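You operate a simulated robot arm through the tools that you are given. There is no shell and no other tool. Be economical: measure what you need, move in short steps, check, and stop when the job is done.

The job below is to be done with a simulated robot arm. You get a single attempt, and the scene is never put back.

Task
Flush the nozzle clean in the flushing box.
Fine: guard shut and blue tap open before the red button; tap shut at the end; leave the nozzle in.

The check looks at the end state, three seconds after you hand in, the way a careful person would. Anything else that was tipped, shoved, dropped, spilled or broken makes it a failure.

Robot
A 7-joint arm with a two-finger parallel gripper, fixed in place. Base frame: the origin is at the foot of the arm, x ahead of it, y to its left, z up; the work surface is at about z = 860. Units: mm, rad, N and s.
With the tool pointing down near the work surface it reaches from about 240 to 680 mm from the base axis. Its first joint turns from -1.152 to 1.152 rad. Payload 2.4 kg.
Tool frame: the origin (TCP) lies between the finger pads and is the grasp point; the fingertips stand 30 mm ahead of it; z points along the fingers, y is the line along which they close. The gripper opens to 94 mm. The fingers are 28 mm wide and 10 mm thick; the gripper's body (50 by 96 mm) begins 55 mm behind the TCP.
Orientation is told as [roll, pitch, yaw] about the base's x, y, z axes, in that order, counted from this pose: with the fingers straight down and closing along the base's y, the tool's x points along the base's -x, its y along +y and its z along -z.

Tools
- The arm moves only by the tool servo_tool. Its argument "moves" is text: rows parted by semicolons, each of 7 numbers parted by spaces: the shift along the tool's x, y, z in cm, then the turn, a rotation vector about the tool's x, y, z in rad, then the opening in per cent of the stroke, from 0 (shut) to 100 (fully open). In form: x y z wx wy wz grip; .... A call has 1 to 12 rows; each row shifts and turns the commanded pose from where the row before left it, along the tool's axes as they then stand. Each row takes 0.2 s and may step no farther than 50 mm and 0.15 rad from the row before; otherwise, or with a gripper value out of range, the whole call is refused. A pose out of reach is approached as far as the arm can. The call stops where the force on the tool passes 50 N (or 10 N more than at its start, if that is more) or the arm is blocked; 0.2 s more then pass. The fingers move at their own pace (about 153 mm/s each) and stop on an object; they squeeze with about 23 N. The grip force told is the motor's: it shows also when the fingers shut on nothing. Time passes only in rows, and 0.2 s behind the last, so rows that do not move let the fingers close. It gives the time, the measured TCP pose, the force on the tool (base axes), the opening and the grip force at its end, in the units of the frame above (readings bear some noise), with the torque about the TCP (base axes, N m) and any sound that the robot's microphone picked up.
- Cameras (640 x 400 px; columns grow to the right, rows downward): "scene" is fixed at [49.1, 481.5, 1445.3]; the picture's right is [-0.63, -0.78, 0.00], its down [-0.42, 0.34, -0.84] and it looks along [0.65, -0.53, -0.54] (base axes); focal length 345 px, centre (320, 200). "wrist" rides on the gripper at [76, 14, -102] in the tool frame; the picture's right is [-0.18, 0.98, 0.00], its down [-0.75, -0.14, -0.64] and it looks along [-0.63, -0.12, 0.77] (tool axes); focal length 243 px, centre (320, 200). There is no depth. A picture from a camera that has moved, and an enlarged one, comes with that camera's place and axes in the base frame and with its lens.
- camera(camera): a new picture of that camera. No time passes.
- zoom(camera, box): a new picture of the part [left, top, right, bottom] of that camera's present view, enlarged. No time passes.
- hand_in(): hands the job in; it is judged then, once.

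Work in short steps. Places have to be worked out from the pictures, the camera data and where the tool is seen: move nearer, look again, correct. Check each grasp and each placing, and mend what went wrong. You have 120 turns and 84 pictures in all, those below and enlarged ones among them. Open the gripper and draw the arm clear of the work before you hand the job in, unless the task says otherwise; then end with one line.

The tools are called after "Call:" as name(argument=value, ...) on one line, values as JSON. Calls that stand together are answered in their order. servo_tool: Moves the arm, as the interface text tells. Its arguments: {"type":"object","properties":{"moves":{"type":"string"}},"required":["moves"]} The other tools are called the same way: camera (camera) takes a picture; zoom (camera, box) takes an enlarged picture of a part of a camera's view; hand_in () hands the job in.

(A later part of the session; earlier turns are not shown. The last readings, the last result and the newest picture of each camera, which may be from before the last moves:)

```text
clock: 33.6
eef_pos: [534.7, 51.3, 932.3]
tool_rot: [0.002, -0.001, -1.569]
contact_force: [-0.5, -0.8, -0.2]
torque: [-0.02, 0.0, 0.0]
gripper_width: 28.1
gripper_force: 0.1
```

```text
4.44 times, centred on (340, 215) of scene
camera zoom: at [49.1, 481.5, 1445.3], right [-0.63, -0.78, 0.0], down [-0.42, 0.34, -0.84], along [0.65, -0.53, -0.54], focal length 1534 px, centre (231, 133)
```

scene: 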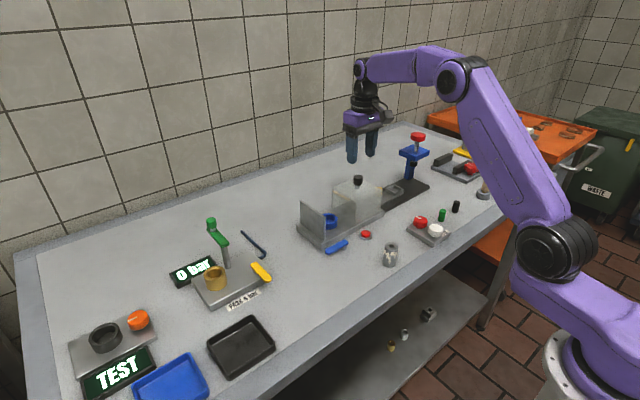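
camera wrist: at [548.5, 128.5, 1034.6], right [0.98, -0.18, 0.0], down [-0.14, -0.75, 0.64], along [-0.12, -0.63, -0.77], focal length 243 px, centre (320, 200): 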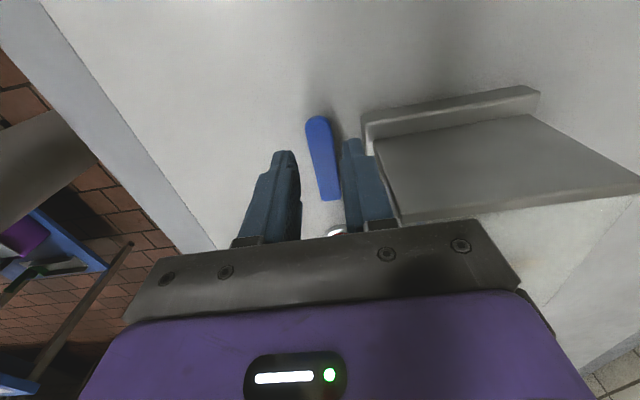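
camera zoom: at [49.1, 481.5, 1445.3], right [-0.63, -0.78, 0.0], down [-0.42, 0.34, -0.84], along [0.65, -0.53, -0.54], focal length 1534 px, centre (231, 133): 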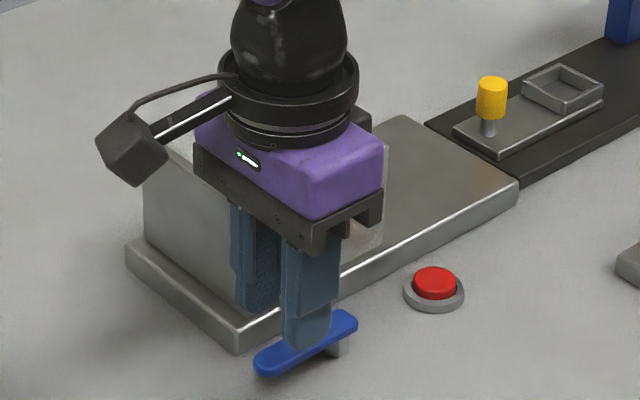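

The handle is centred between the fingers. I descend so the tips reach about z=874, with the gripper body still clearing the guard, and close.

Call:
servo_tool(moves="0 0.05 1 0 0 0 30; 0 0 1 0 0 0 30; 0 0 0.8 0 0 0 30; 0 0 0 0 0 0 30; 0 0 0 0 0 0 10; 0 0 0 0 0 0 5; 0 0 0 0 0 0 5")

Call:
zoom(camera="scene", box=[290, 170, 390, 260])

Call:
camera(camera="wrist")

```text
clock: 35.2
eef_pos: [536.2, 51.4, 904.0]
tool_rot: [0.0, 0.0, -1.571]
contact_force: [2.0, -0.8, -2.0]
torque: [0.12, -0.01, 0.05]
gripper_width: 17.6
gripper_force: 45.6
```

```text
4.44 times, centred on (340, 215) of scene
camera zoom: at [49.2, 481.5, 1445.3], right [-0.63, -0.78, 0.0], down [-0.42, 0.34, -0.84], along [0.65, -0.53, -0.54], focal length 1534 px, centre (231, 133)
```

zoom: 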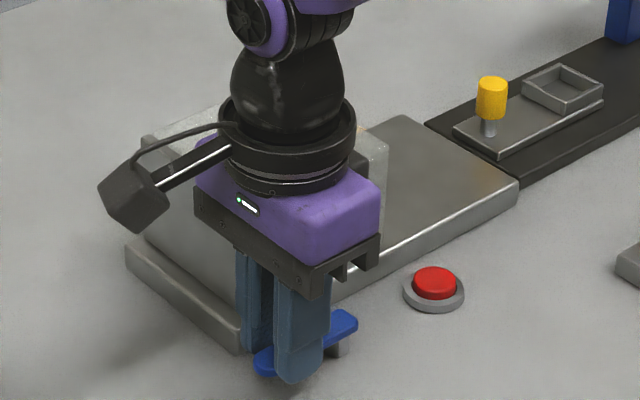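

```text
38 pictures are left
camera wrist: at [548.9, 128.4, 1006.7], right [0.98, -0.18, 0.0], down [-0.14, -0.75, 0.64], along [-0.12, -0.63, -0.77], focal length 243 px, centre (320, 200)
```

wrist: 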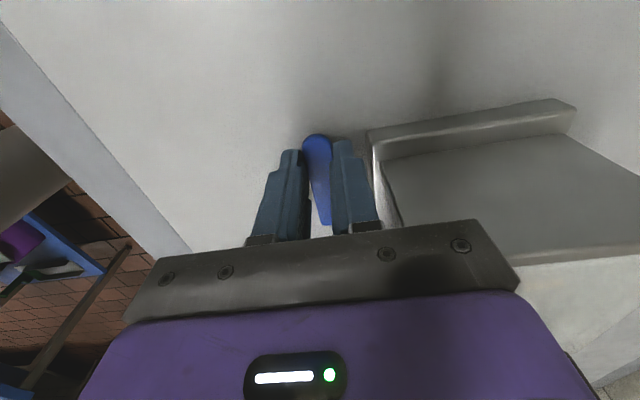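

The handle is gripped (17.6 mm). I swing it counter-clockwise about its pivot (radius ≈40 mm), starting with a small trial arc.

Call:
servo_tool(moves="-0.03 -0.52 0 0 0 -0.13 5; -0.03 -0.52 0 0 0 -0.13 5; 0 0 0 0 0 0 5")

```text
clock: 36.0
eef_pos: [524.0, 50.3, 904.6]
tool_rot: [-0.001, 0.002, -1.309]
contact_force: [0.0, -0.9, 0.9]
torque: [0.14, 0.07, -0.05]
gripper_width: 17.7
gripper_force: 45.3
```

It turns freely. I continue the arc.

Call:
servo_tool(moves="-0.03 -0.52 0 0 0 -0.13 5; -0.03 -0.52 0 0 0 -0.13 5; -0.03 -0.52 0 0 0 -0.13 5; -0.03 -0.52 0 0 0 -0.13 5; -0.03 -0.52 0 0 0 -0.13 5; 0 0 0 0 0 0 5")

Call:
zoom(camera="scene", box=[290, 170, 390, 260])

```text
clock: 37.4
eef_pos: [500.9, 35.8, 904.0]
tool_rot: [0.001, 0.001, -0.66]
contact_force: [-11.8, -5.7, 23.8]
torque: [0.16, 0.78, -0.48]
gripper_width: 17.7
gripper_force: 44.7
```

```text
4.44 times, centred on (340, 215) of scene
camera zoom: at [48.4, 481.3, 1445.4], right [-0.63, -0.78, 0.0], down [-0.42, 0.34, -0.84], along [0.65, -0.53, -0.54], focal length 1534 px, centre (231, 133)
```

zoom: 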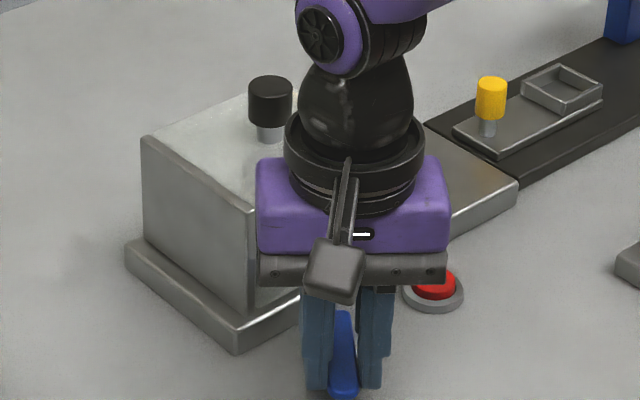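

There is some side strain but it is turning. I continue with the remaining arc in smaller portions.

Call:
servo_tool(moves="-0.03 -0.52 0 0 0 -0.13 5; -0.03 -0.52 0 0 0 -0.13 5; 0 0 0 0 0 0 5")

```text
clock: 38.2
eef_pos: [496.6, 27.3, 904.4]
tool_rot: [0.002, 0.0, -0.401]
contact_force: [-14.2, -10.8, 24.1]
torque: [-0.4, 0.14, -0.59]
gripper_width: 17.9
gripper_force: 45.3
```

Call:
servo_tool(moves="-0.03 -0.53 0 0 0 -0.133 5; -0.03 -0.53 0 0 0 -0.133 5; -0.03 -0.53 0 0 0 -0.133 5; 0 0 0 0 0 0 5")

Call:
zoom(camera="scene", box=[290, 170, 390, 260])

Call:
camera(camera="wrist")

```text
clock: 39.2
eef_pos: [492.3, 10.0, 903.7]
tool_rot: [0.0, 0.001, -0.005]
contact_force: [-15.0, -21.5, 21.7]
torque: [-0.57, 0.31, -0.89]
gripper_width: 17.7
gripper_force: 45.1
```

```text
4.44 times, centred on (340, 215) of scene
camera zoom: at [48.4, 481.0, 1445.5], right [-0.63, -0.78, 0.0], down [-0.42, 0.34, -0.84], along [0.65, -0.53, -0.54], focal length 1534 px, centre (231, 133)
```

zoom: 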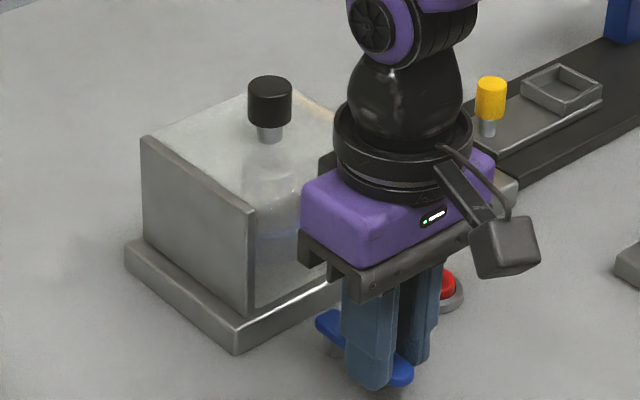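

```text
35 pictures are left
camera wrist: at [417.0, 25.2, 1006.5], right [0.19, 0.98, 0.0], down [0.75, -0.14, 0.64], along [0.63, -0.12, -0.77], focal length 243 px, centre (320, 200)
```

wrist: 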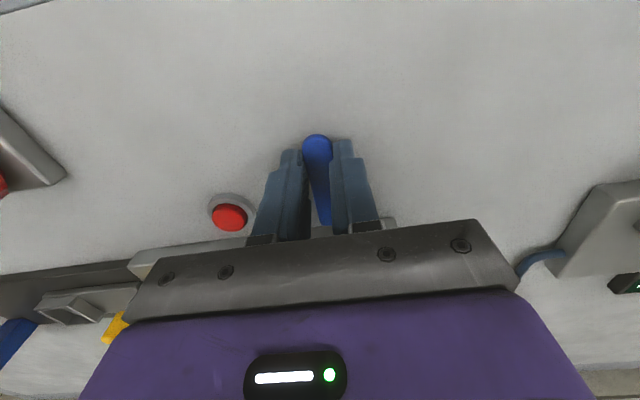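

The handle now points toward -x, a quarter turn open. I release, rise, and check that it stays.

Call:
servo_tool(moves="0 0 0 0 0 0 30; 0 0 0 0 0 0 35; 0 0 -3 0 0 0 35; 0 0 -4 0 0 0 35; 3 0 -4 0 0 0 0; 0 0 0 0 0 0 0; 0 0 0 0 0 0 0")

Call:
camera(camera="wrist")

Call:
zoom(camera="scene", box=[290, 180, 410, 270])

```text
clock: 40.8
eef_pos: [464.9, 10.6, 1012.8]
tool_rot: [0.0, 0.001, 0.0]
contact_force: [-0.7, -0.3, 0.2]
torque: [0.0, -0.01, 0.01]
gripper_width: 0.0
gripper_force: 23.2
```

```text
34 pictures are left
camera wrist: at [388.8, 25.9, 1116.0], right [0.19, 0.98, 0.0], down [0.75, -0.14, 0.64], along [0.63, -0.12, -0.77], focal length 243 px, centre (320, 200)
```

wrist: 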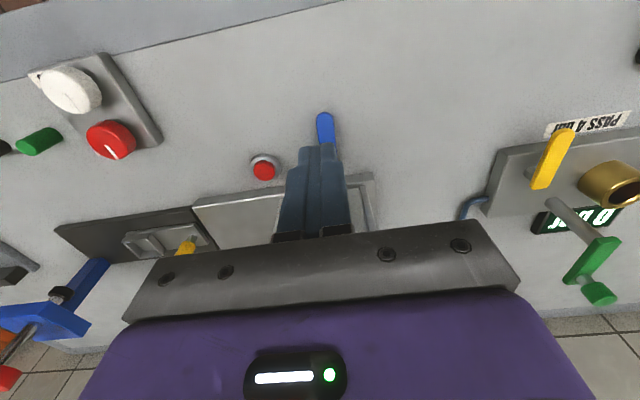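

```text
4.44 times, centred on (350, 225) of scene
camera zoom: at [49.1, 481.5, 1445.3], right [-0.63, -0.78, 0.0], down [-0.42, 0.34, -0.84], along [0.65, -0.53, -0.54], focal length 1534 px, centre (187, 89)
```

zoom: 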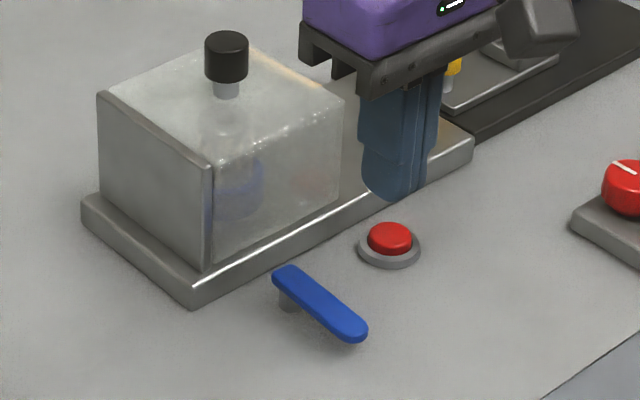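

The tap is open and the guard shut. Next the red button at about (530,-68): I move above it with closed fingers.

Call:
servo_tool(moves="0 -4 0 0 0 0 0; -3 -4 0 0 0 0 0; -3.5 0.1 0 0 0 0 0; 0 0 4 0 0 0 0; 0 0 4 0 0 0 0; 0 0 0 0 0 0 0")

Call:
zoom(camera="scene", box=[320, 180, 410, 260])

Call:
camera(camera="wrist")

```text
clock: 42.2
eef_pos: [529.8, -67.4, 933.5]
tool_rot: [0.001, 0.0, -0.001]
contact_force: [1.1, -0.5, -0.4]
torque: [0.01, -0.02, -0.01]
gripper_width: 0.2
gripper_force: 22.8
```

```text
5.00 times, centred on (365, 220) of scene
camera zoom: at [49.1, 481.5, 1445.3], right [-0.63, -0.78, 0.0], down [-0.42, 0.34, -0.84], along [0.65, -0.53, -0.54], focal length 1726 px, centre (95, 100)
```

zoom: 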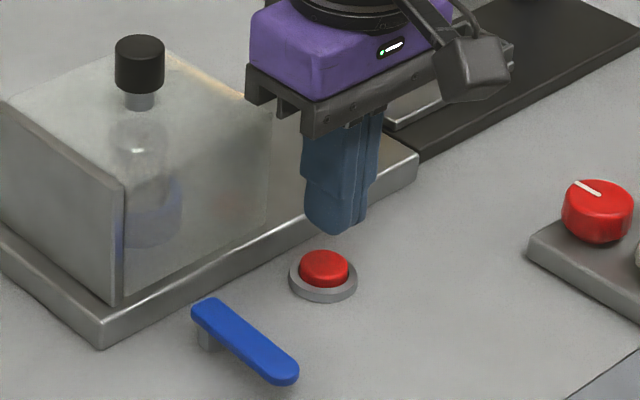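

```text
31 pictures are left
camera wrist: at [453.1, -53.7, 1035.3], right [0.19, 0.98, 0.0], down [0.75, -0.14, 0.64], along [0.63, -0.12, -0.77], focal length 243 px, centre (320, 200)
```

wrist: 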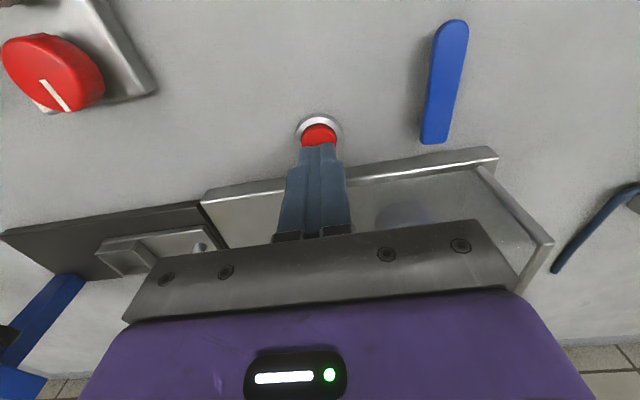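

The tip is over the button. I lower gently until it presses.

Call:
servo_tool(moves="0.15 0 1.2 0 0 0 0; 0 0 0.8 0 0 0 0; 0 0 0.4 0 0 0 0; 0 0 0.3 0 0 0 0; 0 0 0 0 0 0 0")

```text
clock: 43.4
eef_pos: [526.5, -66.2, 905.7]
tool_rot: [0.0, -0.001, -0.002]
contact_force: [0.0, 0.1, -0.3]
torque: [0.0, -0.03, 0.02]
gripper_width: 0.0
gripper_force: 22.4
```

Call:
servo_tool(moves="-0.1 -0.1 0.2 0 0 0 0; 0 0 0.2 0 0 0 0; 0 0 0.2 0 0 0 0; 0 0 0 0 0 0 0")

Call:
zoom(camera="scene", box=[290, 180, 410, 260])

```text
clock: 44.4
eef_pos: [528.6, -67.3, 900.8]
tool_rot: [0.0, 0.001, -0.001]
contact_force: [0.0, -0.3, 0.7]
torque: [-0.02, 0.02, 0.0]
gripper_width: 0.2
gripper_force: 23.4
```

```text
5.00 times, centred on (350, 220) of scene
camera zoom: at [49.1, 481.5, 1445.3], right [-0.63, -0.78, 0.0], down [-0.42, 0.34, -0.84], along [0.65, -0.53, -0.54], focal length 1726 px, centre (170, 100)
```

zoom: 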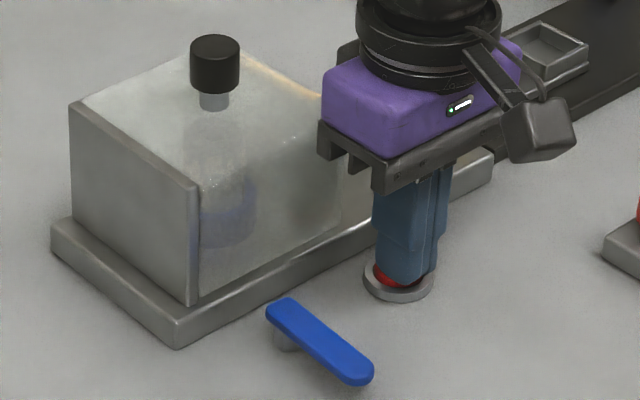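

There's hardly any force yet, so I keep pressing in 2 mm steps.

Call:
servo_tool(moves="0 0 0.2 0 0 0 0; 0 0 0.2 0 0 0 0; 0 0 0.1 0 0 0 0; 0 0 0 0 0 0 0")

Call:
zoom(camera="scene", box=[290, 180, 410, 260])

```text
clock: 45.4
eef_pos: [529.0, -67.9, 895.7]
tool_rot: [-0.001, -0.001, -0.001]
contact_force: [-4.9, -0.6, 16.3]
torque: [-0.03, 0.05, -0.02]
gripper_width: 0.0
gripper_force: 22.9
heard: click
```

```text
5.00 times, centred on (350, 220) of scene
camera zoom: at [48.7, 481.5, 1445.3], right [-0.63, -0.78, 0.0], down [-0.42, 0.34, -0.84], along [0.65, -0.53, -0.54], focal length 1726 px, centre (170, 100)
```

zoom: 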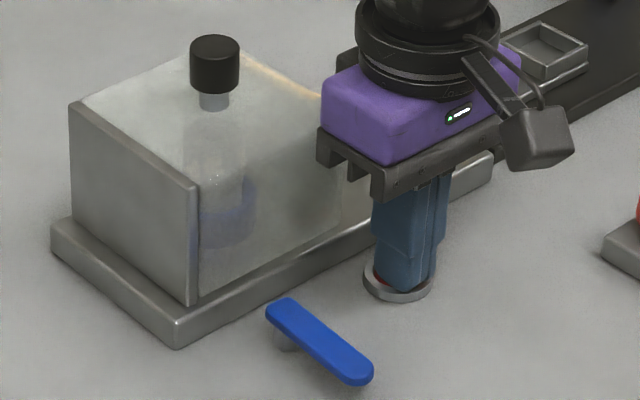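

It clicked and was pressed at 16 N. I hold it briefly and look at the nozzle inside.

Call:
servo_tool(moves="0 0 0 0 0 0 0; 0 0 0 0 0 0 0; 0 0 0 0 0 0 0; 0 0 0 0 0 0 0; 0 0 0 0 0 0 0; 0 0 0 0 0 0 0; 0 0 0 0 0 0 0; 0 0 0 0 0 0 0")

Call:
zoom(camera="scene", box=[300, 180, 370, 240])

```text
clock: 47.2
eef_pos: [528.9, -67.4, 896.4]
tool_rot: [0.0, -0.001, 0.0]
contact_force: [-3.0, -2.5, 17.3]
torque: [-0.09, -0.08, -0.01]
gripper_width: 0.1
gripper_force: 23.2
```

```text
6.67 times, centred on (335, 210) of scene
camera zoom: at [48.8, 481.5, 1445.3], right [-0.63, -0.78, 0.0], down [-0.42, 0.34, -0.84], along [0.65, -0.53, -0.54], focal length 2301 px, centre (220, 133)
```

zoom: 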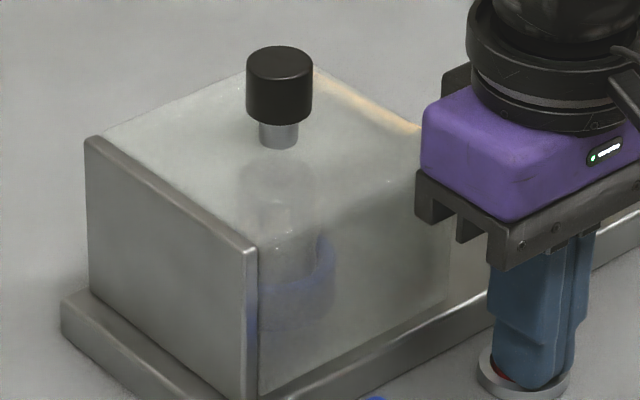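

I release the button, rise and look from the wrist camera to judge whether the nozzle is clean.

Call:
servo_tool(moves="0 0 -2 0 0 0 0; 0 0 -4 0 0 0 0; 0 0 -4 0 0 0 0; 2 0 -4 0 0 0 0; 0 3 0 0 0 0 0; 0 0 0 0 0 0 0")

Call:
zoom(camera="scene", box=[300, 180, 400, 260])

Call:
camera(camera="wrist")

```text
clock: 48.6
eef_pos: [506.9, -37.3, 1035.8]
tool_rot: [0.0, 0.0, -0.001]
contact_force: [0.1, 0.3, 0.5]
torque: [0.01, 0.02, 0.01]
gripper_width: 0.0
gripper_force: 23.2
```

```text
5.00 times, centred on (350, 220) of scene
camera zoom: at [49.1, 481.5, 1445.3], right [-0.63, -0.78, 0.0], down [-0.42, 0.34, -0.84], along [0.65, -0.53, -0.54], focal length 1726 px, centre (170, 100)
```

zoom: 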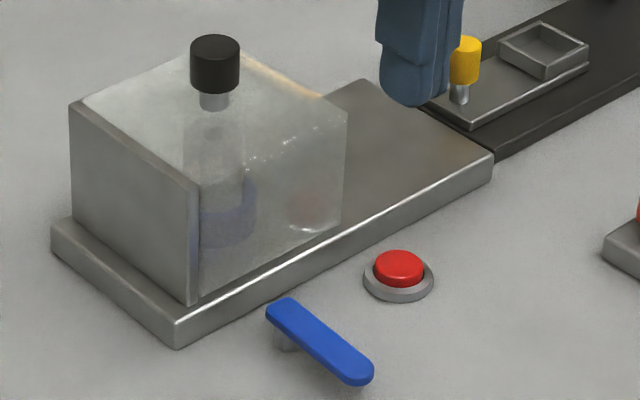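

```text
26 pictures are left
camera wrist: at [431.3, -22.6, 1137.7], right [0.19, 0.98, 0.0], down [0.75, -0.14, 0.64], along [0.63, -0.12, -0.77], focal length 243 px, centre (320, 200)
```

wrist: 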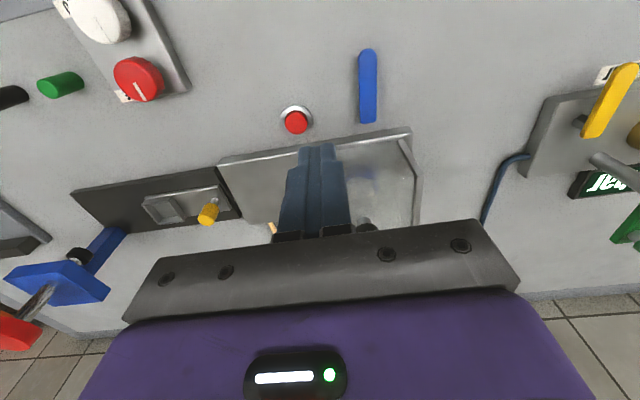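

Call:
zoom(camera="scene", box=[320, 190, 356, 235])

Call:
zoom(camera="wrist", box=[330, 120, 430, 230])

```text
8.89 times, centred on (338, 212) of scene
camera zoom: at [49.1, 481.5, 1445.3], right [-0.63, -0.78, 0.0], down [-0.42, 0.34, -0.84], along [0.65, -0.53, -0.54], focal length 3068 px, centre (160, 89)
```

zoom: 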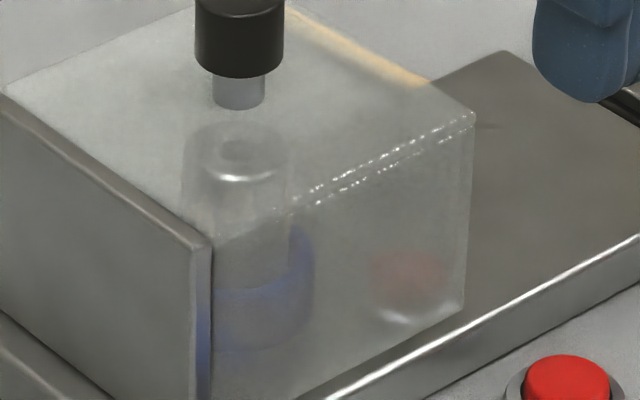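

```text
3.64 times, centred on (380, 175) of wrist
camera zoom: at [431.3, -22.6, 1137.7], right [0.19, 0.98, 0.0], down [0.75, -0.14, 0.64], along [0.63, -0.12, -0.77], focal length 882 px, centre (102, 291)
```

zoom: 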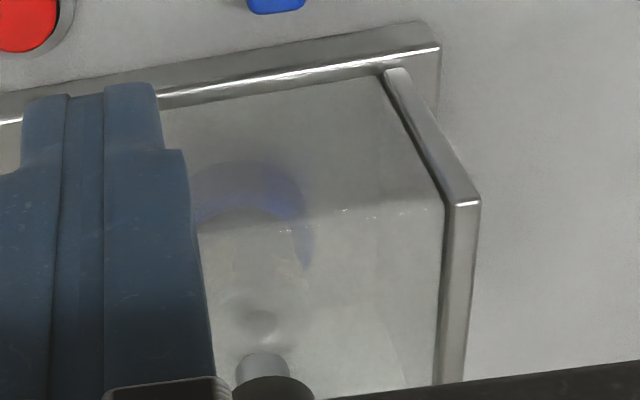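

The nozzle looks clean through the frosted cover, but I want a better view. I move the fingers sideways out of the line of sight.

Call:
servo_tool(moves="-1 3.5 0 0 0 0 0; -1 3.5 0 0 0 0 0; 0 0 0 0 0 0 0")

Call:
zoom(camera="wrist", box=[220, 100, 320, 220])

```text
clock: 49.4
eef_pos: [528.9, 32.0, 1035.0]
tool_rot: [0.001, 0.0, -0.002]
contact_force: [-0.3, 0.2, -0.3]
torque: [0.01, 0.03, -0.01]
gripper_width: 0.0
gripper_force: 23.2
```

```text
3.33 times, centred on (270, 160) of wrist
camera zoom: at [452.0, 47.4, 1137.9], right [0.19, 0.98, 0.0], down [0.75, -0.14, 0.64], along [0.63, -0.12, -0.77], focal length 809 px, centre (487, 333)
```

zoom: 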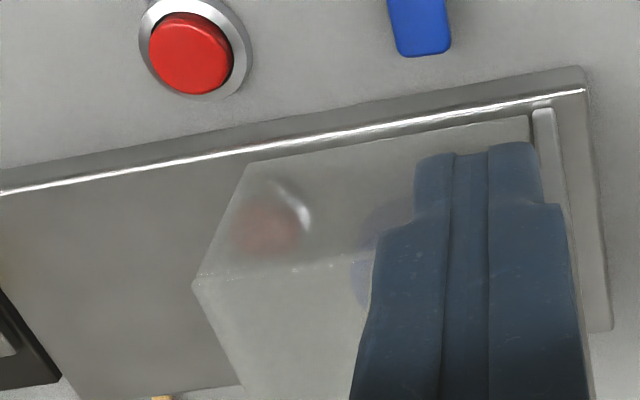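

Call:
servo_tool(moves="0 4 0 0 0 0 0; 0 3 0 0 0 0 0; 0 0 0 0 0 0 0")

Call:
zoom(camera="wrist", box=[180, 100, 300, 220])

```text
clock: 50.2
eef_pos: [528.0, 102.5, 1035.1]
tool_rot: [0.002, 0.001, -0.001]
contact_force: [0.5, 0.5, 0.2]
torque: [-0.01, -0.03, 0.0]
gripper_width: 0.0
gripper_force: 23.1
```

```text
3.33 times, centred on (240, 160) of wrist
camera zoom: at [452.7, 116.9, 1137.9], right [0.19, 0.98, 0.0], down [0.75, -0.14, 0.64], along [0.63, -0.12, -0.77], focal length 809 px, centre (587, 333)
```

zoom: 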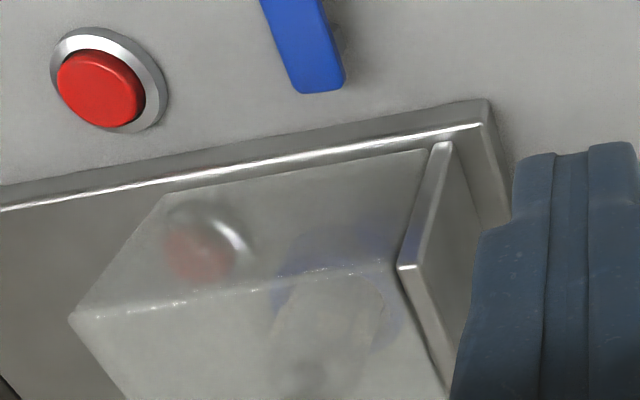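

Post-flush views show a smooth nozzle without the pale patches or bright mottling seen before. Now I shut the tap: back to the handle at (492,10), which points toward -x, gripping it at yaw 0.

Call:
servo_tool(moves="1.8 -4.6 0 0 0 0 30; 1.8 -4.65 0 0 0 0 30; 0 0 4 0 0 0 30; 0 0 4 0 0 0 30; 0 0 2 0 0 0 30; 0 0 0 0 0 0 30")

Call:
camera(camera="wrist")

```text
clock: 51.6
eef_pos: [492.5, 9.0, 934.6]
tool_rot: [0.0, 0.002, -0.001]
contact_force: [0.1, 0.5, 0.2]
torque: [-0.01, -0.02, -0.01]
gripper_width: 28.2
gripper_force: 0.1
```

```text
21 pictures are left
camera wrist: at [416.3, 23.8, 1037.6], right [0.19, 0.98, 0.0], down [0.75, -0.14, 0.64], along [0.63, -0.12, -0.77], focal length 243 px, centre (320, 200)
```

wrist: 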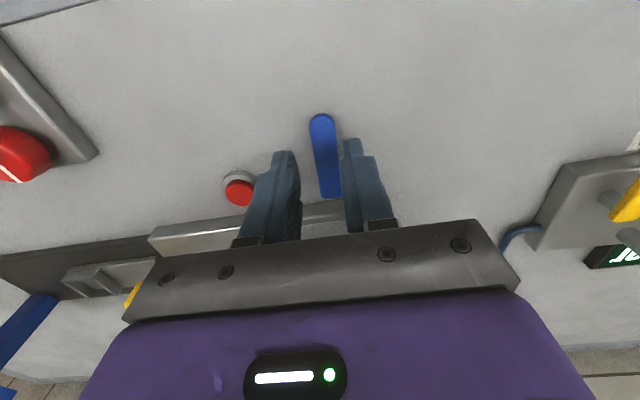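

The handle lies between the fingers. I lower and grip it.

Call:
servo_tool(moves="0 0.1 1 0 0 0 30; 0 0 1 0 0 0 30; 0 0 1 0 0 0 30; 0 0 0 0 0 0 10; 0 0 0 0 0 0 5; 0 0 0 0 0 0 5")

```text
clock: 53.0
eef_pos: [492.6, 10.5, 905.5]
tool_rot: [0.0, -0.001, -0.002]
contact_force: [-3.8, -3.6, 12.6]
torque: [-0.1, 0.54, -0.16]
gripper_width: 17.7
gripper_force: 44.9
```

Gripped at 17.7 mm. I swing it clockwise back toward the shut position.

Call:
servo_tool(moves="-0.036 0.557 0 0 0 0.13 5; -0.036 0.557 0 0 0 0.13 5; -0.036 0.557 0 0 0 0.13 5; -0.036 0.557 0 0 0 0.13 5; 0 0 0 0 0 0 5")

```text
clock: 54.2
eef_pos: [498.1, 32.0, 905.7]
tool_rot: [0.001, 0.0, -0.525]
contact_force: [-11.1, -11.4, 24.1]
torque: [-0.29, 0.39, -0.67]
gripper_width: 17.9
gripper_force: 45.1
```

Call:
servo_tool(moves="-0.036 0.557 0 0 0 0.13 5; -0.036 0.557 0 0 0 0.13 5; -0.036 0.557 0 0 0 0.13 5; -0.036 0.557 0 0 0 0.13 5; 0 0 0 0 0 0 5")

Call:
zoom(camera="scene", box=[290, 170, 390, 260])

```text
clock: 55.4
eef_pos: [515.0, 47.5, 906.9]
tool_rot: [0.0, 0.0, -1.046]
contact_force: [-11.5, -20.1, 18.5]
torque: [-0.58, 0.31, -0.85]
gripper_width: 18.0
gripper_force: 45.9
```

```text
4.44 times, centred on (340, 215) of scene
camera zoom: at [48.5, 481.0, 1445.5], right [-0.63, -0.78, 0.0], down [-0.42, 0.34, -0.84], along [0.65, -0.53, -0.54], focal length 1534 px, centre (231, 133)
```

zoom: 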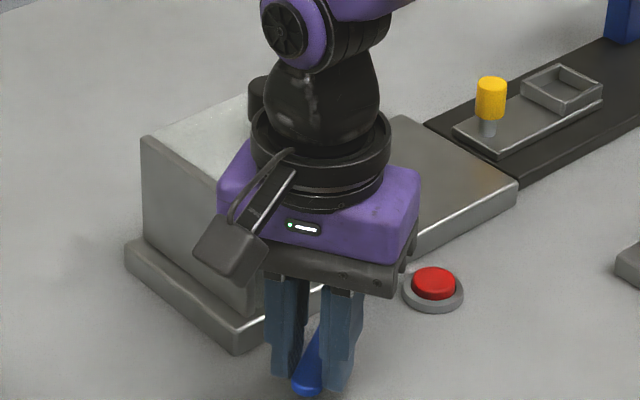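

It is on the way. I do the last portion and let the tap find its stop.

Call:
servo_tool(moves="-0.06 0.55 0 0 0 0.131 5; -0.06 0.55 0 0 0 0.131 5; -0.06 0.55 0 0 0 0.131 5; -0.04 0.55 0 0 0 0.131 5; 0 0 0 0 0 0 5")

Call:
camera(camera="wrist")

```text
clock: 56.6
eef_pos: [536.1, 53.1, 906.2]
tool_rot: [-0.002, 0.0, -1.567]
contact_force: [-13.1, -14.1, 15.7]
torque: [-0.39, 0.28, -0.42]
gripper_width: 18.0
gripper_force: 44.9
```

```text
19 pictures are left
camera wrist: at [549.1, 129.2, 1008.2], right [0.98, -0.18, 0.0], down [-0.14, -0.75, 0.64], along [-0.12, -0.63, -0.77], focal length 243 px, centre (320, 200)
```

wrist: 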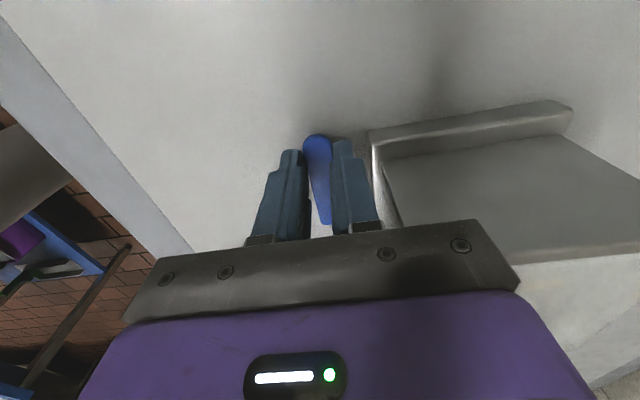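

The handle is back where it started (yaw -1.57, TCP x=536). I release a little, rise and check.

Call:
servo_tool(moves="0 0 0 0 0 0 28; 0 0 0 0 0 0 28; 0 0 -3 0 0 0 28; 0 0 -4 0 0 0 28; 0 0 -4 0 0 0 28; 0 -4 0 0 0 0 28; 0 -4 0 0 0 0 28; 0 0 0 0 0 0 28")

Call:
zoom(camera="scene", box=[290, 180, 390, 260])

Call:
camera(camera="wrist")

```text
clock: 58.4
eef_pos: [455.4, 52.6, 1014.7]
tool_rot: [0.0, 0.001, -1.567]
contact_force: [-0.6, 0.1, -0.1]
torque: [0.06, 0.01, 0.02]
gripper_width: 26.3
gripper_force: 0.0
```

```text
5.00 times, centred on (340, 220) of scene
camera zoom: at [49.1, 481.5, 1445.3], right [-0.63, -0.78, 0.0], down [-0.42, 0.34, -0.84], along [0.65, -0.53, -0.54], focal length 1726 px, centre (220, 100)
```

zoom: 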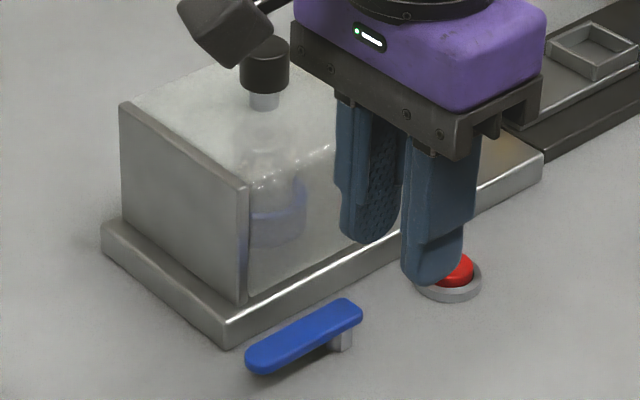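

```text
17 pictures are left
camera wrist: at [469.8, 129.2, 1118.6], right [0.98, -0.18, 0.0], down [-0.14, -0.75, 0.64], along [-0.11, -0.63, -0.77], focal length 243 px, centre (320, 200)
```

wrist: 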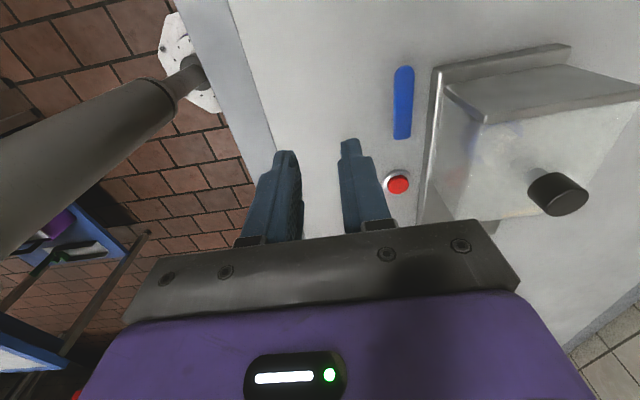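

The tap is shut exactly as at the start. I draw the arm clear up and back, then compare the nozzle again.

Call:
servo_tool(moves="0 -3 -4 0 0 -0.14 28; 0 0 -4 0 0 -0.14 40; 0 0 -4 0 0 -0.14 60; 0 0 0 0 0 -0.14 60; 0 0 0 0 0 -0.14 60; 0 0 0 0 0 -0.14 60; 0 0 0 0 0 -0.14 60; 0 0 0 0 0 -0.14 60; 0 0 0 0 0 -0.14 60; 0 0 0 0 0 -0.14 60; 0 0 0 0 0 -0.14 60; 0 0 0 0 0 0 60")

Call:
zoom(camera="scene", box=[320, 190, 356, 235])

Call:
camera(camera="wrist")

```text
clock: 61.0
eef_pos: [425.5, 53.1, 1136.2]
tool_rot: [0.002, -0.001, -0.024]
contact_force: [0.6, -0.1, 0.2]
torque: [0.02, 0.01, -0.03]
gripper_width: 56.3
gripper_force: 0.0
```

```text
8.89 times, centred on (338, 212) of scene
camera zoom: at [49.1, 481.5, 1445.3], right [-0.63, -0.78, 0.0], down [-0.42, 0.34, -0.84], along [0.65, -0.53, -0.54], focal length 3068 px, centre (160, 89)
```

zoom: 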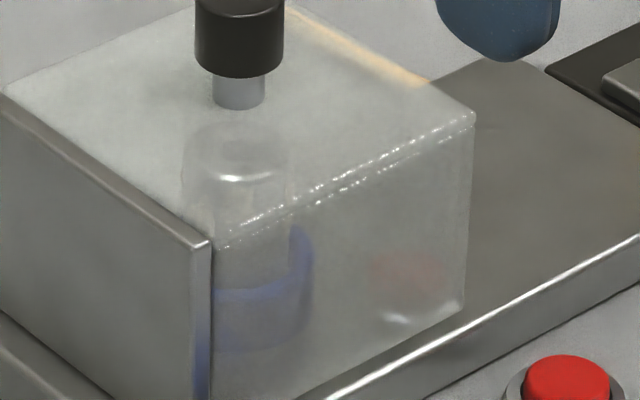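

```text
15 pictures are left
camera wrist: at [349.6, 69.1, 1238.2], right [0.21, 0.98, 0.0], down [0.75, -0.16, 0.64], along [0.63, -0.13, -0.77], focal length 243 px, centre (320, 200)
```

wrist: 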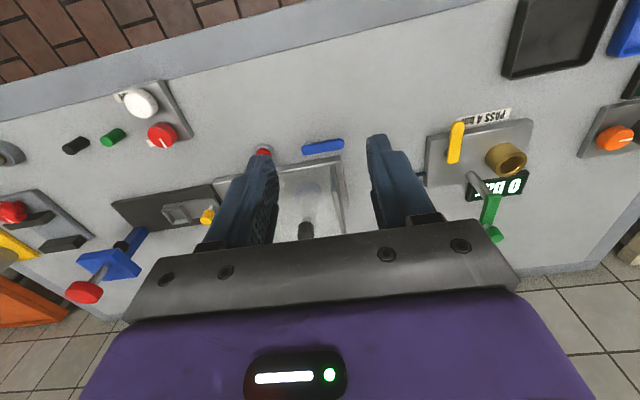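

The cover's frosting leaves some doubt, so with the tap shut I'll briefly slide the guard aside to check the nozzle, then shut it again. First I go over the knob.

Call:
servo_tool(moves="-4 -1.3 0 0 0 -0.024 60; -4 -1.3 0 0 0 0 60; -4 -1.3 0 0 0 0 60; -4 -1.3 0 0 0 0 60; -3.3 -1.3 0 0 0 0 60; 0 0 4 0 0 0 60; 0 0 4 0 0 0 60; 0 0 2 0 0 0 60; 0 0 0 0 0 0 60")

Call:
camera(camera="wrist")

```text
clock: 63.0
eef_pos: [618.4, -14.4, 1035.1]
tool_rot: [0.0, 0.0, -0.001]
contact_force: [0.4, -0.3, 0.4]
torque: [0.01, -0.05, -0.02]
gripper_width: 56.4
gripper_force: 0.1
```

```text
14 pictures are left
camera wrist: at [542.4, 0.2, 1137.3], right [0.19, 0.98, 0.0], down [0.75, -0.14, 0.64], along [0.63, -0.12, -0.77], focal length 243 px, centre (320, 200)
```

wrist: 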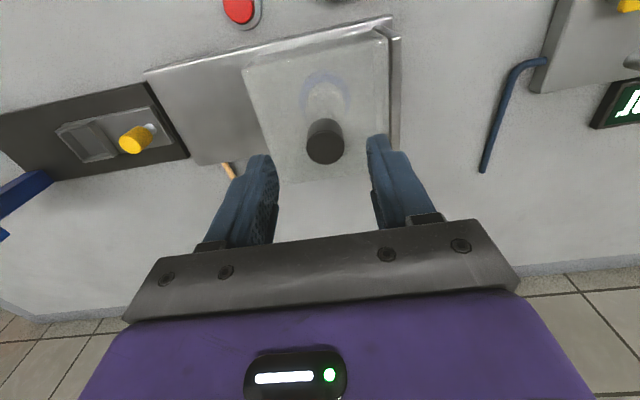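

The knob is between the fingers. I lower, grip it, and slide the guard about 55 mm.

Call:
servo_tool(moves="0 0.2 2 0 0 0 60; 0 0 2.4 0 0 0 60; 0 0 0 0 0 0 30; 0 0 0 0 0 0 10; 0 0 0 0 0 0 10; 0 -0.8 0 0 0 0 10; 0 -0.8 0 0 0 0 10; 0 -0.8 0 0 0 0 10; 0 -0.8 0 0 0 0 10; 0 -0.8 0 0 0 0 10; 0 -0.8 0 0 0 0 10; 0 -0.7 0 0 0 0 10")

Call:
zoom(camera="scene", box=[300, 180, 390, 250])

```text
clock: 65.6
eef_pos: [618.7, -66.5, 991.4]
tool_rot: [-0.001, 0.001, 0.0]
contact_force: [5.5, 1.1, -11.8]
torque: [0.23, 0.86, 0.06]
gripper_width: 25.4
gripper_force: 44.9
```

```text
5.71 times, centred on (345, 215) of scene
camera zoom: at [49.5, 481.5, 1445.2], right [-0.63, -0.78, 0.0], down [-0.42, 0.34, -0.84], along [0.65, -0.53, -0.54], focal length 1972 px, centre (177, 114)
```

zoom: 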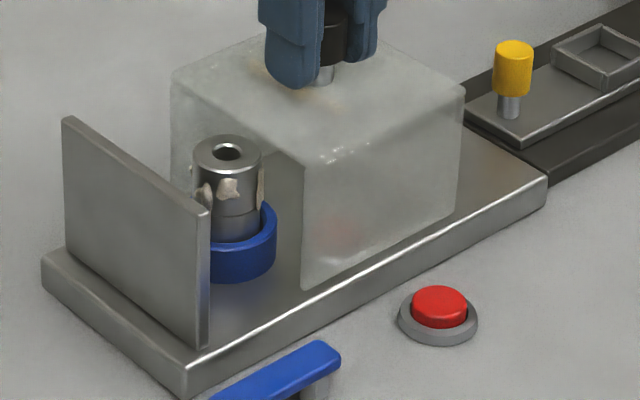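

Good that I checked: the patches shrank but remain, so the button must be held longer. I shut the guard again and repeat with a long hold.

Call:
servo_tool(moves="0 0.8 0 0 0 0 10; 0 0.8 0 0 0 0 10; 0 0.8 0 0 0 0 10; 0 0.8 0 0 0 0 10; 0 0.8 0 0 0 0 10; 0 0.8 0 0 0 0 10; 0 0.8 0 0 0 0 10; 0 0.3 0 0 0 0 10; 0 0 0 0 0 0 10")

```text
clock: 67.6
eef_pos: [617.4, -11.6, 989.6]
tool_rot: [-0.001, 0.001, -0.006]
contact_force: [5.8, -12.6, -11.9]
torque: [0.16, 0.96, 0.13]
gripper_width: 25.6
gripper_force: 45.3
```

The guard is shut at its stop. I release, rise, and go over the tap.

Call:
servo_tool(moves="0 -0.3 0 0 0 0 10; 0 0 0 0 0 0 50; 0 0 0 0 0 0 50; 0 0 -4 0 0 0 50; 0 0 -3 0 0 0 50; 4 0.8 0 0 0 0 30; 4 2.8 0 0 0 0 30; 0 2.8 0 0 0 0 30; 0 0 0 0 0 0 30")

Call:
servo_tool(moves="0 0 0 0 0 0.143 30; 0 0 0 0 0 0.143 30; 0 0 0 0 0 0.143 30; 0 0 0 0 0 0.143 30; 0 0 0 0 0 0.143 30; 0 0 0 0 0 0.143 30; 0 0 0 0 0 0.143 30; 0 0 0 0 0 0.143 30; 0 0 0 0 0 0.143 30; 0 0 0 0 0 0.143 30; 0 0 0 0 0 0.141 30; 0 0 0 0 0 0 30")

```text
clock: 69.6
eef_pos: [539.3, 53.1, 1061.4]
tool_rot: [0.0, -0.002, 0.0]
contact_force: [-1.0, 0.6, 1.0]
torque: [0.01, 0.01, 0.01]
gripper_width: 28.3
gripper_force: 0.1
```

```text
clock: 72.2
eef_pos: [537.7, 52.9, 1061.5]
tool_rot: [0.002, 0.001, -1.573]
contact_force: [0.1, 0.6, 0.3]
torque: [0.02, -0.02, -0.01]
gripper_width: 28.1
gripper_force: 0.0
```

I correct x to about 535 and lower near the handle.

Call:
servo_tool(moves="-0.1 -0.25 4 0 0 0 30; 0 0 4 0 0 0 30; 0 0 4 0 0 0 30; 0 0 1 0 0 0 30; 0 0 0 0 0 0 30")

Call:
camera(camera="wrist")

```text
clock: 73.4
eef_pos: [536.4, 51.8, 932.3]
tool_rot: [0.0, -0.002, -1.57]
contact_force: [0.4, 1.4, 0.1]
torque: [-0.01, -0.01, 0.01]
gripper_width: 28.5
gripper_force: 0.0
```

```text
12 pictures are left
camera wrist: at [550.2, 128.4, 1034.6], right [0.98, -0.19, 0.0], down [-0.14, -0.75, 0.64], along [-0.12, -0.63, -0.77], focal length 243 px, centre (320, 200)
```

wrist: 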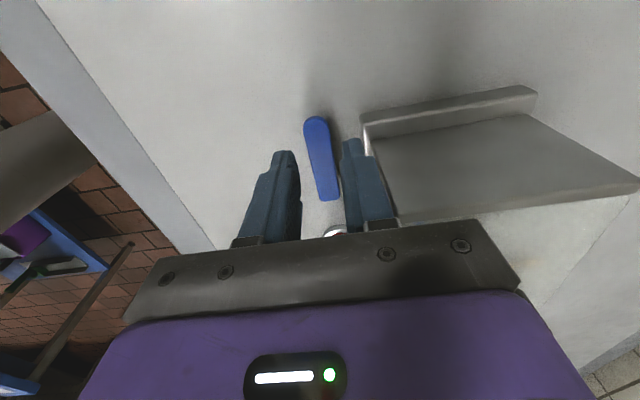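

The handle is between the fingers, in the same view as before. I lower and grip it.

Call:
servo_tool(moves="0 0 1 0 0 0 30; 0 0 1 0 0 0 30; 0 0 0.8 0 0 0 30; 0 0 0 0 0 0 30; 0 0 0 0 0 0 10; 0 0 0 0 0 0 5; 0 0 0 0 0 0 5")

```text
clock: 75.0
eef_pos: [534.1, 51.1, 903.7]
tool_rot: [0.0, 0.0, -1.572]
contact_force: [-6.7, -0.1, 2.0]
torque: [-0.03, 0.22, -0.04]
gripper_width: 17.8
gripper_force: 44.8
```

Gripped. I swing the tap open, counter-clockwise with radius ≈43 mm.

Call:
servo_tool(moves="-0.036 -0.557 0 0 0 -0.131 5; -0.036 -0.557 0 0 0 -0.131 5; -0.036 -0.557 0 0 0 -0.131 5; -0.036 -0.557 0 0 0 -0.131 5; -0.036 -0.557 0 0 0 -0.131 5; -0.036 -0.557 0 0 0 -0.131 5; 0 0 0 0 0 0 5")

Call:
servo_tool(moves="-0.036 -0.557 0 0 0 -0.131 5; -0.036 -0.557 0 0 0 -0.131 5; -0.036 -0.557 0 0 0 -0.131 5; -0.036 -0.557 0 0 0 -0.131 5; -0.036 -0.557 0 0 0 -0.131 5; -0.036 -0.557 0 0 0 -0.131 5; 0 0 0 0 0 0 5")

```text
clock: 76.6
eef_pos: [504.9, 38.6, 902.7]
tool_rot: [0.001, -0.001, -0.783]
contact_force: [-7.1, 3.7, -5.5]
torque: [0.12, 0.15, -0.12]
gripper_width: 17.7
gripper_force: 45.5
```

```text
clock: 78.2
eef_pos: [492.8, 9.9, 904.5]
tool_rot: [0.0, 0.002, 0.003]
contact_force: [-15.6, 9.8, -2.7]
torque: [0.35, -0.23, 0.13]
gripper_width: 17.8
gripper_force: 44.2
```

The tap is open again. I release, rise, and travel over the button with closed fingers.

Call:
servo_tool(moves="0 0 0 0 0 0 30; 0 0 0 0 0 0 35; 0 0 -3 0 0 0 35; 0 0 -4 0 0 0 35; 3 0 -4 0 0 0 0; 0 -3.9 0 0 0 0 0; -3.2 -3.7 0 0 0 0 0; -3.3 0 0 0 0 0 0; 0 0 4 0 0 0 0; 0 0 4 0 0 0 0; 0 0 0 0 0 0 0")

Call:
camera(camera="wrist")

```text
clock: 80.6
eef_pos: [528.0, -65.6, 932.4]
tool_rot: [-0.001, 0.001, 0.002]
contact_force: [0.0, -0.6, 0.5]
torque: [-0.03, -0.03, -0.01]
gripper_width: 0.0
gripper_force: 22.7
```

```text
11 pictures are left
camera wrist: at [452.7, -52.6, 1035.3], right [0.18, 0.98, 0.0], down [0.75, -0.14, 0.64], along [0.63, -0.12, -0.77], focal length 243 px, centre (320, 200)
```

wrist: 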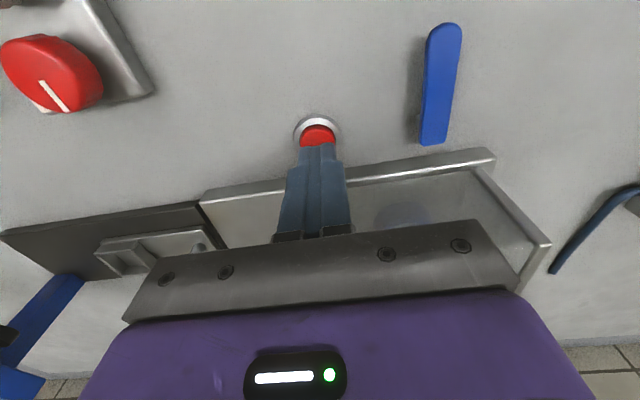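

The tap handle is open and the button is under the tip. I lower and press down to about TCP z=896.

Call:
servo_tool(moves="0 -0.15 1.2 0 0 0 0; 0 0 0.8 0 0 0 0; 0 0 0.6 0 0 0 0; 0 0 0.5 0 0 0 0; 0 0 0.3 0 0 0 0; 0 0 0.25 0 0 0 0; 0 0 0 0 0 0 0; 0 0 0 0 0 0 0")

```text
clock: 82.4
eef_pos: [528.1, -67.2, 897.1]
tool_rot: [0.0, -0.002, -0.001]
contact_force: [-0.4, -0.4, 5.8]
torque: [0.03, 0.0, 0.0]
gripper_width: 0.2
gripper_force: 23.6
heard: click
```

It clicked. I press 1 mm deeper and hold for a long time.

Call:
servo_tool(moves="0 0 0.15 0 0 0 0; 0 0 0 0 0 0 0; 0 0 0 0 0 0 0; 0 0 0 0 0 0 0; 0 0 0 0 0 0 0; 0 0 0 0 0 0 0; 0 0 0 0 0 0 0; 0 0 0 0 0 0 0; 0 0 0 0 0 0 0; 0 0 0 0 0 0 0; 0 0 0 0 0 0 0; 0 0 0 0 0 0 0")

Call:
servo_tool(moves="0 0 0 0 0 0 0; 0 0 0 0 0 0 0; 0 0 0 0 0 0 0; 0 0 0 0 0 0 0; 0 0 0 0 0 0 0; 0 0 0 0 0 0 0; 0 0 0 0 0 0 0; 0 0 0 0 0 0 0; 0 0 0 0 0 0 0; 0 0 0 0 0 0 0; 0 0 0 0 0 0 0; 0 0 0 0 0 0 0")

Call:
servo_tool(moves="0 0 0 0 0 0 0; 0 0 0 0 0 0 0; 0 0 0 0 0 0 0; 0 0 0 0 0 0 0; 0 0 0 0 0 0 0; 0 0 0 0 0 0 0; 0 0 0 0 0 0 0; 0 0 0 0 0 0 0; 0 0 0 0 0 0 0; 0 0 0 0 0 0 0; 0 0 0 0 0 0 0; 0 0 0 0 0 0 0")

Call:
servo_tool(moves="0 0 0 0 0 0 0; 0 0 0 0 0 0 0; 0 0 0 0 0 0 0; 0 0 0 0 0 0 0; 0 0 0 0 0 0 0; 0 0 0 0 0 0 0; 0 0 0 0 0 0 0; 0 0 0 0 0 0 0; 0 0 0 0 0 0 0; 0 0 0 0 0 0 0; 0 0 0 0 0 0 0; 0 0 0 0 0 0 0")

```text
clock: 85.0
eef_pos: [529.0, -68.0, 895.1]
tool_rot: [0.001, -0.001, 0.001]
contact_force: [-1.2, 0.4, 19.6]
torque: [-0.04, -0.03, -0.01]
gripper_width: 0.0
gripper_force: 23.0
```

```text
clock: 87.6
eef_pos: [527.7, -68.1, 895.6]
tool_rot: [0.0, -0.002, 0.001]
contact_force: [1.7, 0.0, 19.2]
torque: [-0.07, -0.17, 0.01]
gripper_width: 0.0
gripper_force: 22.3
```

```text
clock: 90.2
eef_pos: [528.7, -67.4, 895.8]
tool_rot: [0.001, 0.001, -0.001]
contact_force: [1.2, -0.3, 19.1]
torque: [-0.05, -0.16, -0.01]
gripper_width: 0.1
gripper_force: 23.0
```

```text
clock: 92.8
eef_pos: [527.9, -67.8, 894.0]
tool_rot: [0.0, -0.002, 0.0]
contact_force: [0.9, 0.1, 18.9]
torque: [-0.03, -0.18, -0.01]
gripper_width: 0.1
gripper_force: 22.9
```

Held for about 10 s. To be safe I release and press once more with a further hold, then rise.

Call:
servo_tool(moves="0 0 -1.2 0 0 0 0; 0 0 0 0 0 0 0; 0 0 0 0 0 0 0; 0 0 0 0 0 0 0; 0 0 0 0 0 0 0; 0 0 0.6 0 0 0 0; 0 0 0.3 0 0 0 0; 0 0 0.3 0 0 0 0; 0 0 0 0 0 0 0; 0 0 0 0 0 0 0; 0 0 0 0 0 0 0; 0 0 0 0 0 0 0")

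Call:
servo_tool(moves="0 0 0 0 0 0 0; 0 0 0 0 0 0 0; 0 0 0 0 0 0 0; 0 0 0 0 0 0 0; 0 0 0 0 0 0 0; 0 0 0 0 0 0 0; 0 0 0 0 0 0 0; 0 0 0 0 0 0 0; 0 0 0 0 0 0 0; 0 0 0 0 0 0 0; 0 0 0 0 0 0 0; 0 0 0 0 0 0 0")

Call:
servo_tool(moves="0 0 -2 0 0 0 0; 0 0 -4 0 0 0 0; 0 0 -4 0 0 0 0; 3.4 0 -2 0 0 0 0; 0 3.8 0 0 0 0 30; 0 3.9 0 0 0 0 30; 0 0 0 0 0 0 30")

```text
clock: 95.4
eef_pos: [529.0, -69.2, 895.7]
tool_rot: [0.0, -0.001, -0.001]
contact_force: [-2.7, -1.4, 18.5]
torque: [-0.04, -0.03, 0.0]
gripper_width: 0.3
gripper_force: 23.0
heard: click
```

```text
clock: 98.0
eef_pos: [527.8, -67.8, 896.4]
tool_rot: [0.0, -0.003, 0.001]
contact_force: [1.6, -2.7, 20.1]
torque: [-0.12, -0.2, 0.0]
gripper_width: 0.0
gripper_force: 23.2
```

```text
clock: 99.6
eef_pos: [494.1, 8.5, 1015.4]
tool_rot: [-0.001, 0.0, 0.001]
contact_force: [-1.3, -0.5, -0.1]
torque: [-0.01, -0.01, 0.01]
gripper_width: 28.0
gripper_force: 0.1
```

Now I shut the tap: lowering over the handle.

Call:
servo_tool(moves="0.15 0.15 4 0 0 0 30; 0 0 4 0 0 0 30; 0 0 0 0 0 0 30")

Call:
camera(camera="wrist")

```text
clock: 100.4
eef_pos: [493.2, 11.0, 934.6]
tool_rot: [-0.001, -0.001, -0.001]
contact_force: [-0.3, -0.6, 0.0]
torque: [-0.01, -0.02, -0.03]
gripper_width: 27.9
gripper_force: 0.1
```

```text
10 pictures are left
camera wrist: at [416.2, 25.3, 1037.7], right [0.18, 0.98, 0.0], down [0.75, -0.14, 0.64], along [0.63, -0.12, -0.77], focal length 243 px, centre (320, 200)
```

wrist: 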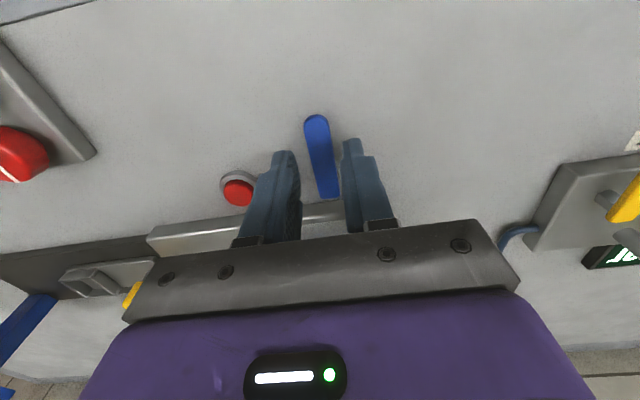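

Well placed. I lower, grip the handle, and then swing it shut.

Call:
servo_tool(moves="0 0 1 0 0 0 30; 0 0 1 0 0 0 30; 0 0 1 0 0 0 30; 0 0 0 0 0 0 10; 0 0 0 0 0 0 5; 0 0 0 0 0 0 5")

Call:
servo_tool(moves="-0.036 0.557 0 0 0 0.131 5; -0.036 0.557 0 0 0 0.131 5; -0.036 0.557 0 0 0 0.131 5; -0.036 0.557 0 0 0 0.131 5; -0.036 0.557 0 0 0 0.131 5; -0.036 0.557 0 0 0 0.131 5; 0 0 0 0 0 0 5")

```text
clock: 101.8
eef_pos: [492.8, 9.1, 905.7]
tool_rot: [0.0, 0.0, 0.0]
contact_force: [-2.9, -4.8, 13.0]
torque: [-0.11, 0.61, -0.22]
gripper_width: 17.5
gripper_force: 44.8
```

```text
clock: 103.4
eef_pos: [505.6, 39.4, 906.0]
tool_rot: [-0.001, 0.002, -0.79]
contact_force: [-11.0, -5.6, 16.8]
torque: [-0.39, 0.11, -0.53]
gripper_width: 17.7
gripper_force: 45.8
```

Call:
servo_tool(moves="-0.036 0.557 0 0 0 0.131 5; -0.036 0.557 0 0 0 0.131 5; -0.036 0.557 0 0 0 0.131 5; -0.04 0.557 0 0 0 0.131 5; -0.04 0.557 0 0 0 0.131 5; -0.04 0.557 0 0 0 0.131 5; 0 0 0 0 0 0 5")

```text
clock: 105.0
eef_pos: [534.4, 53.4, 906.7]
tool_rot: [-0.002, 0.0, -1.575]
contact_force: [-11.7, -9.8, 5.4]
torque: [0.31, 0.26, -0.06]
gripper_width: 17.6
gripper_force: 44.9
```

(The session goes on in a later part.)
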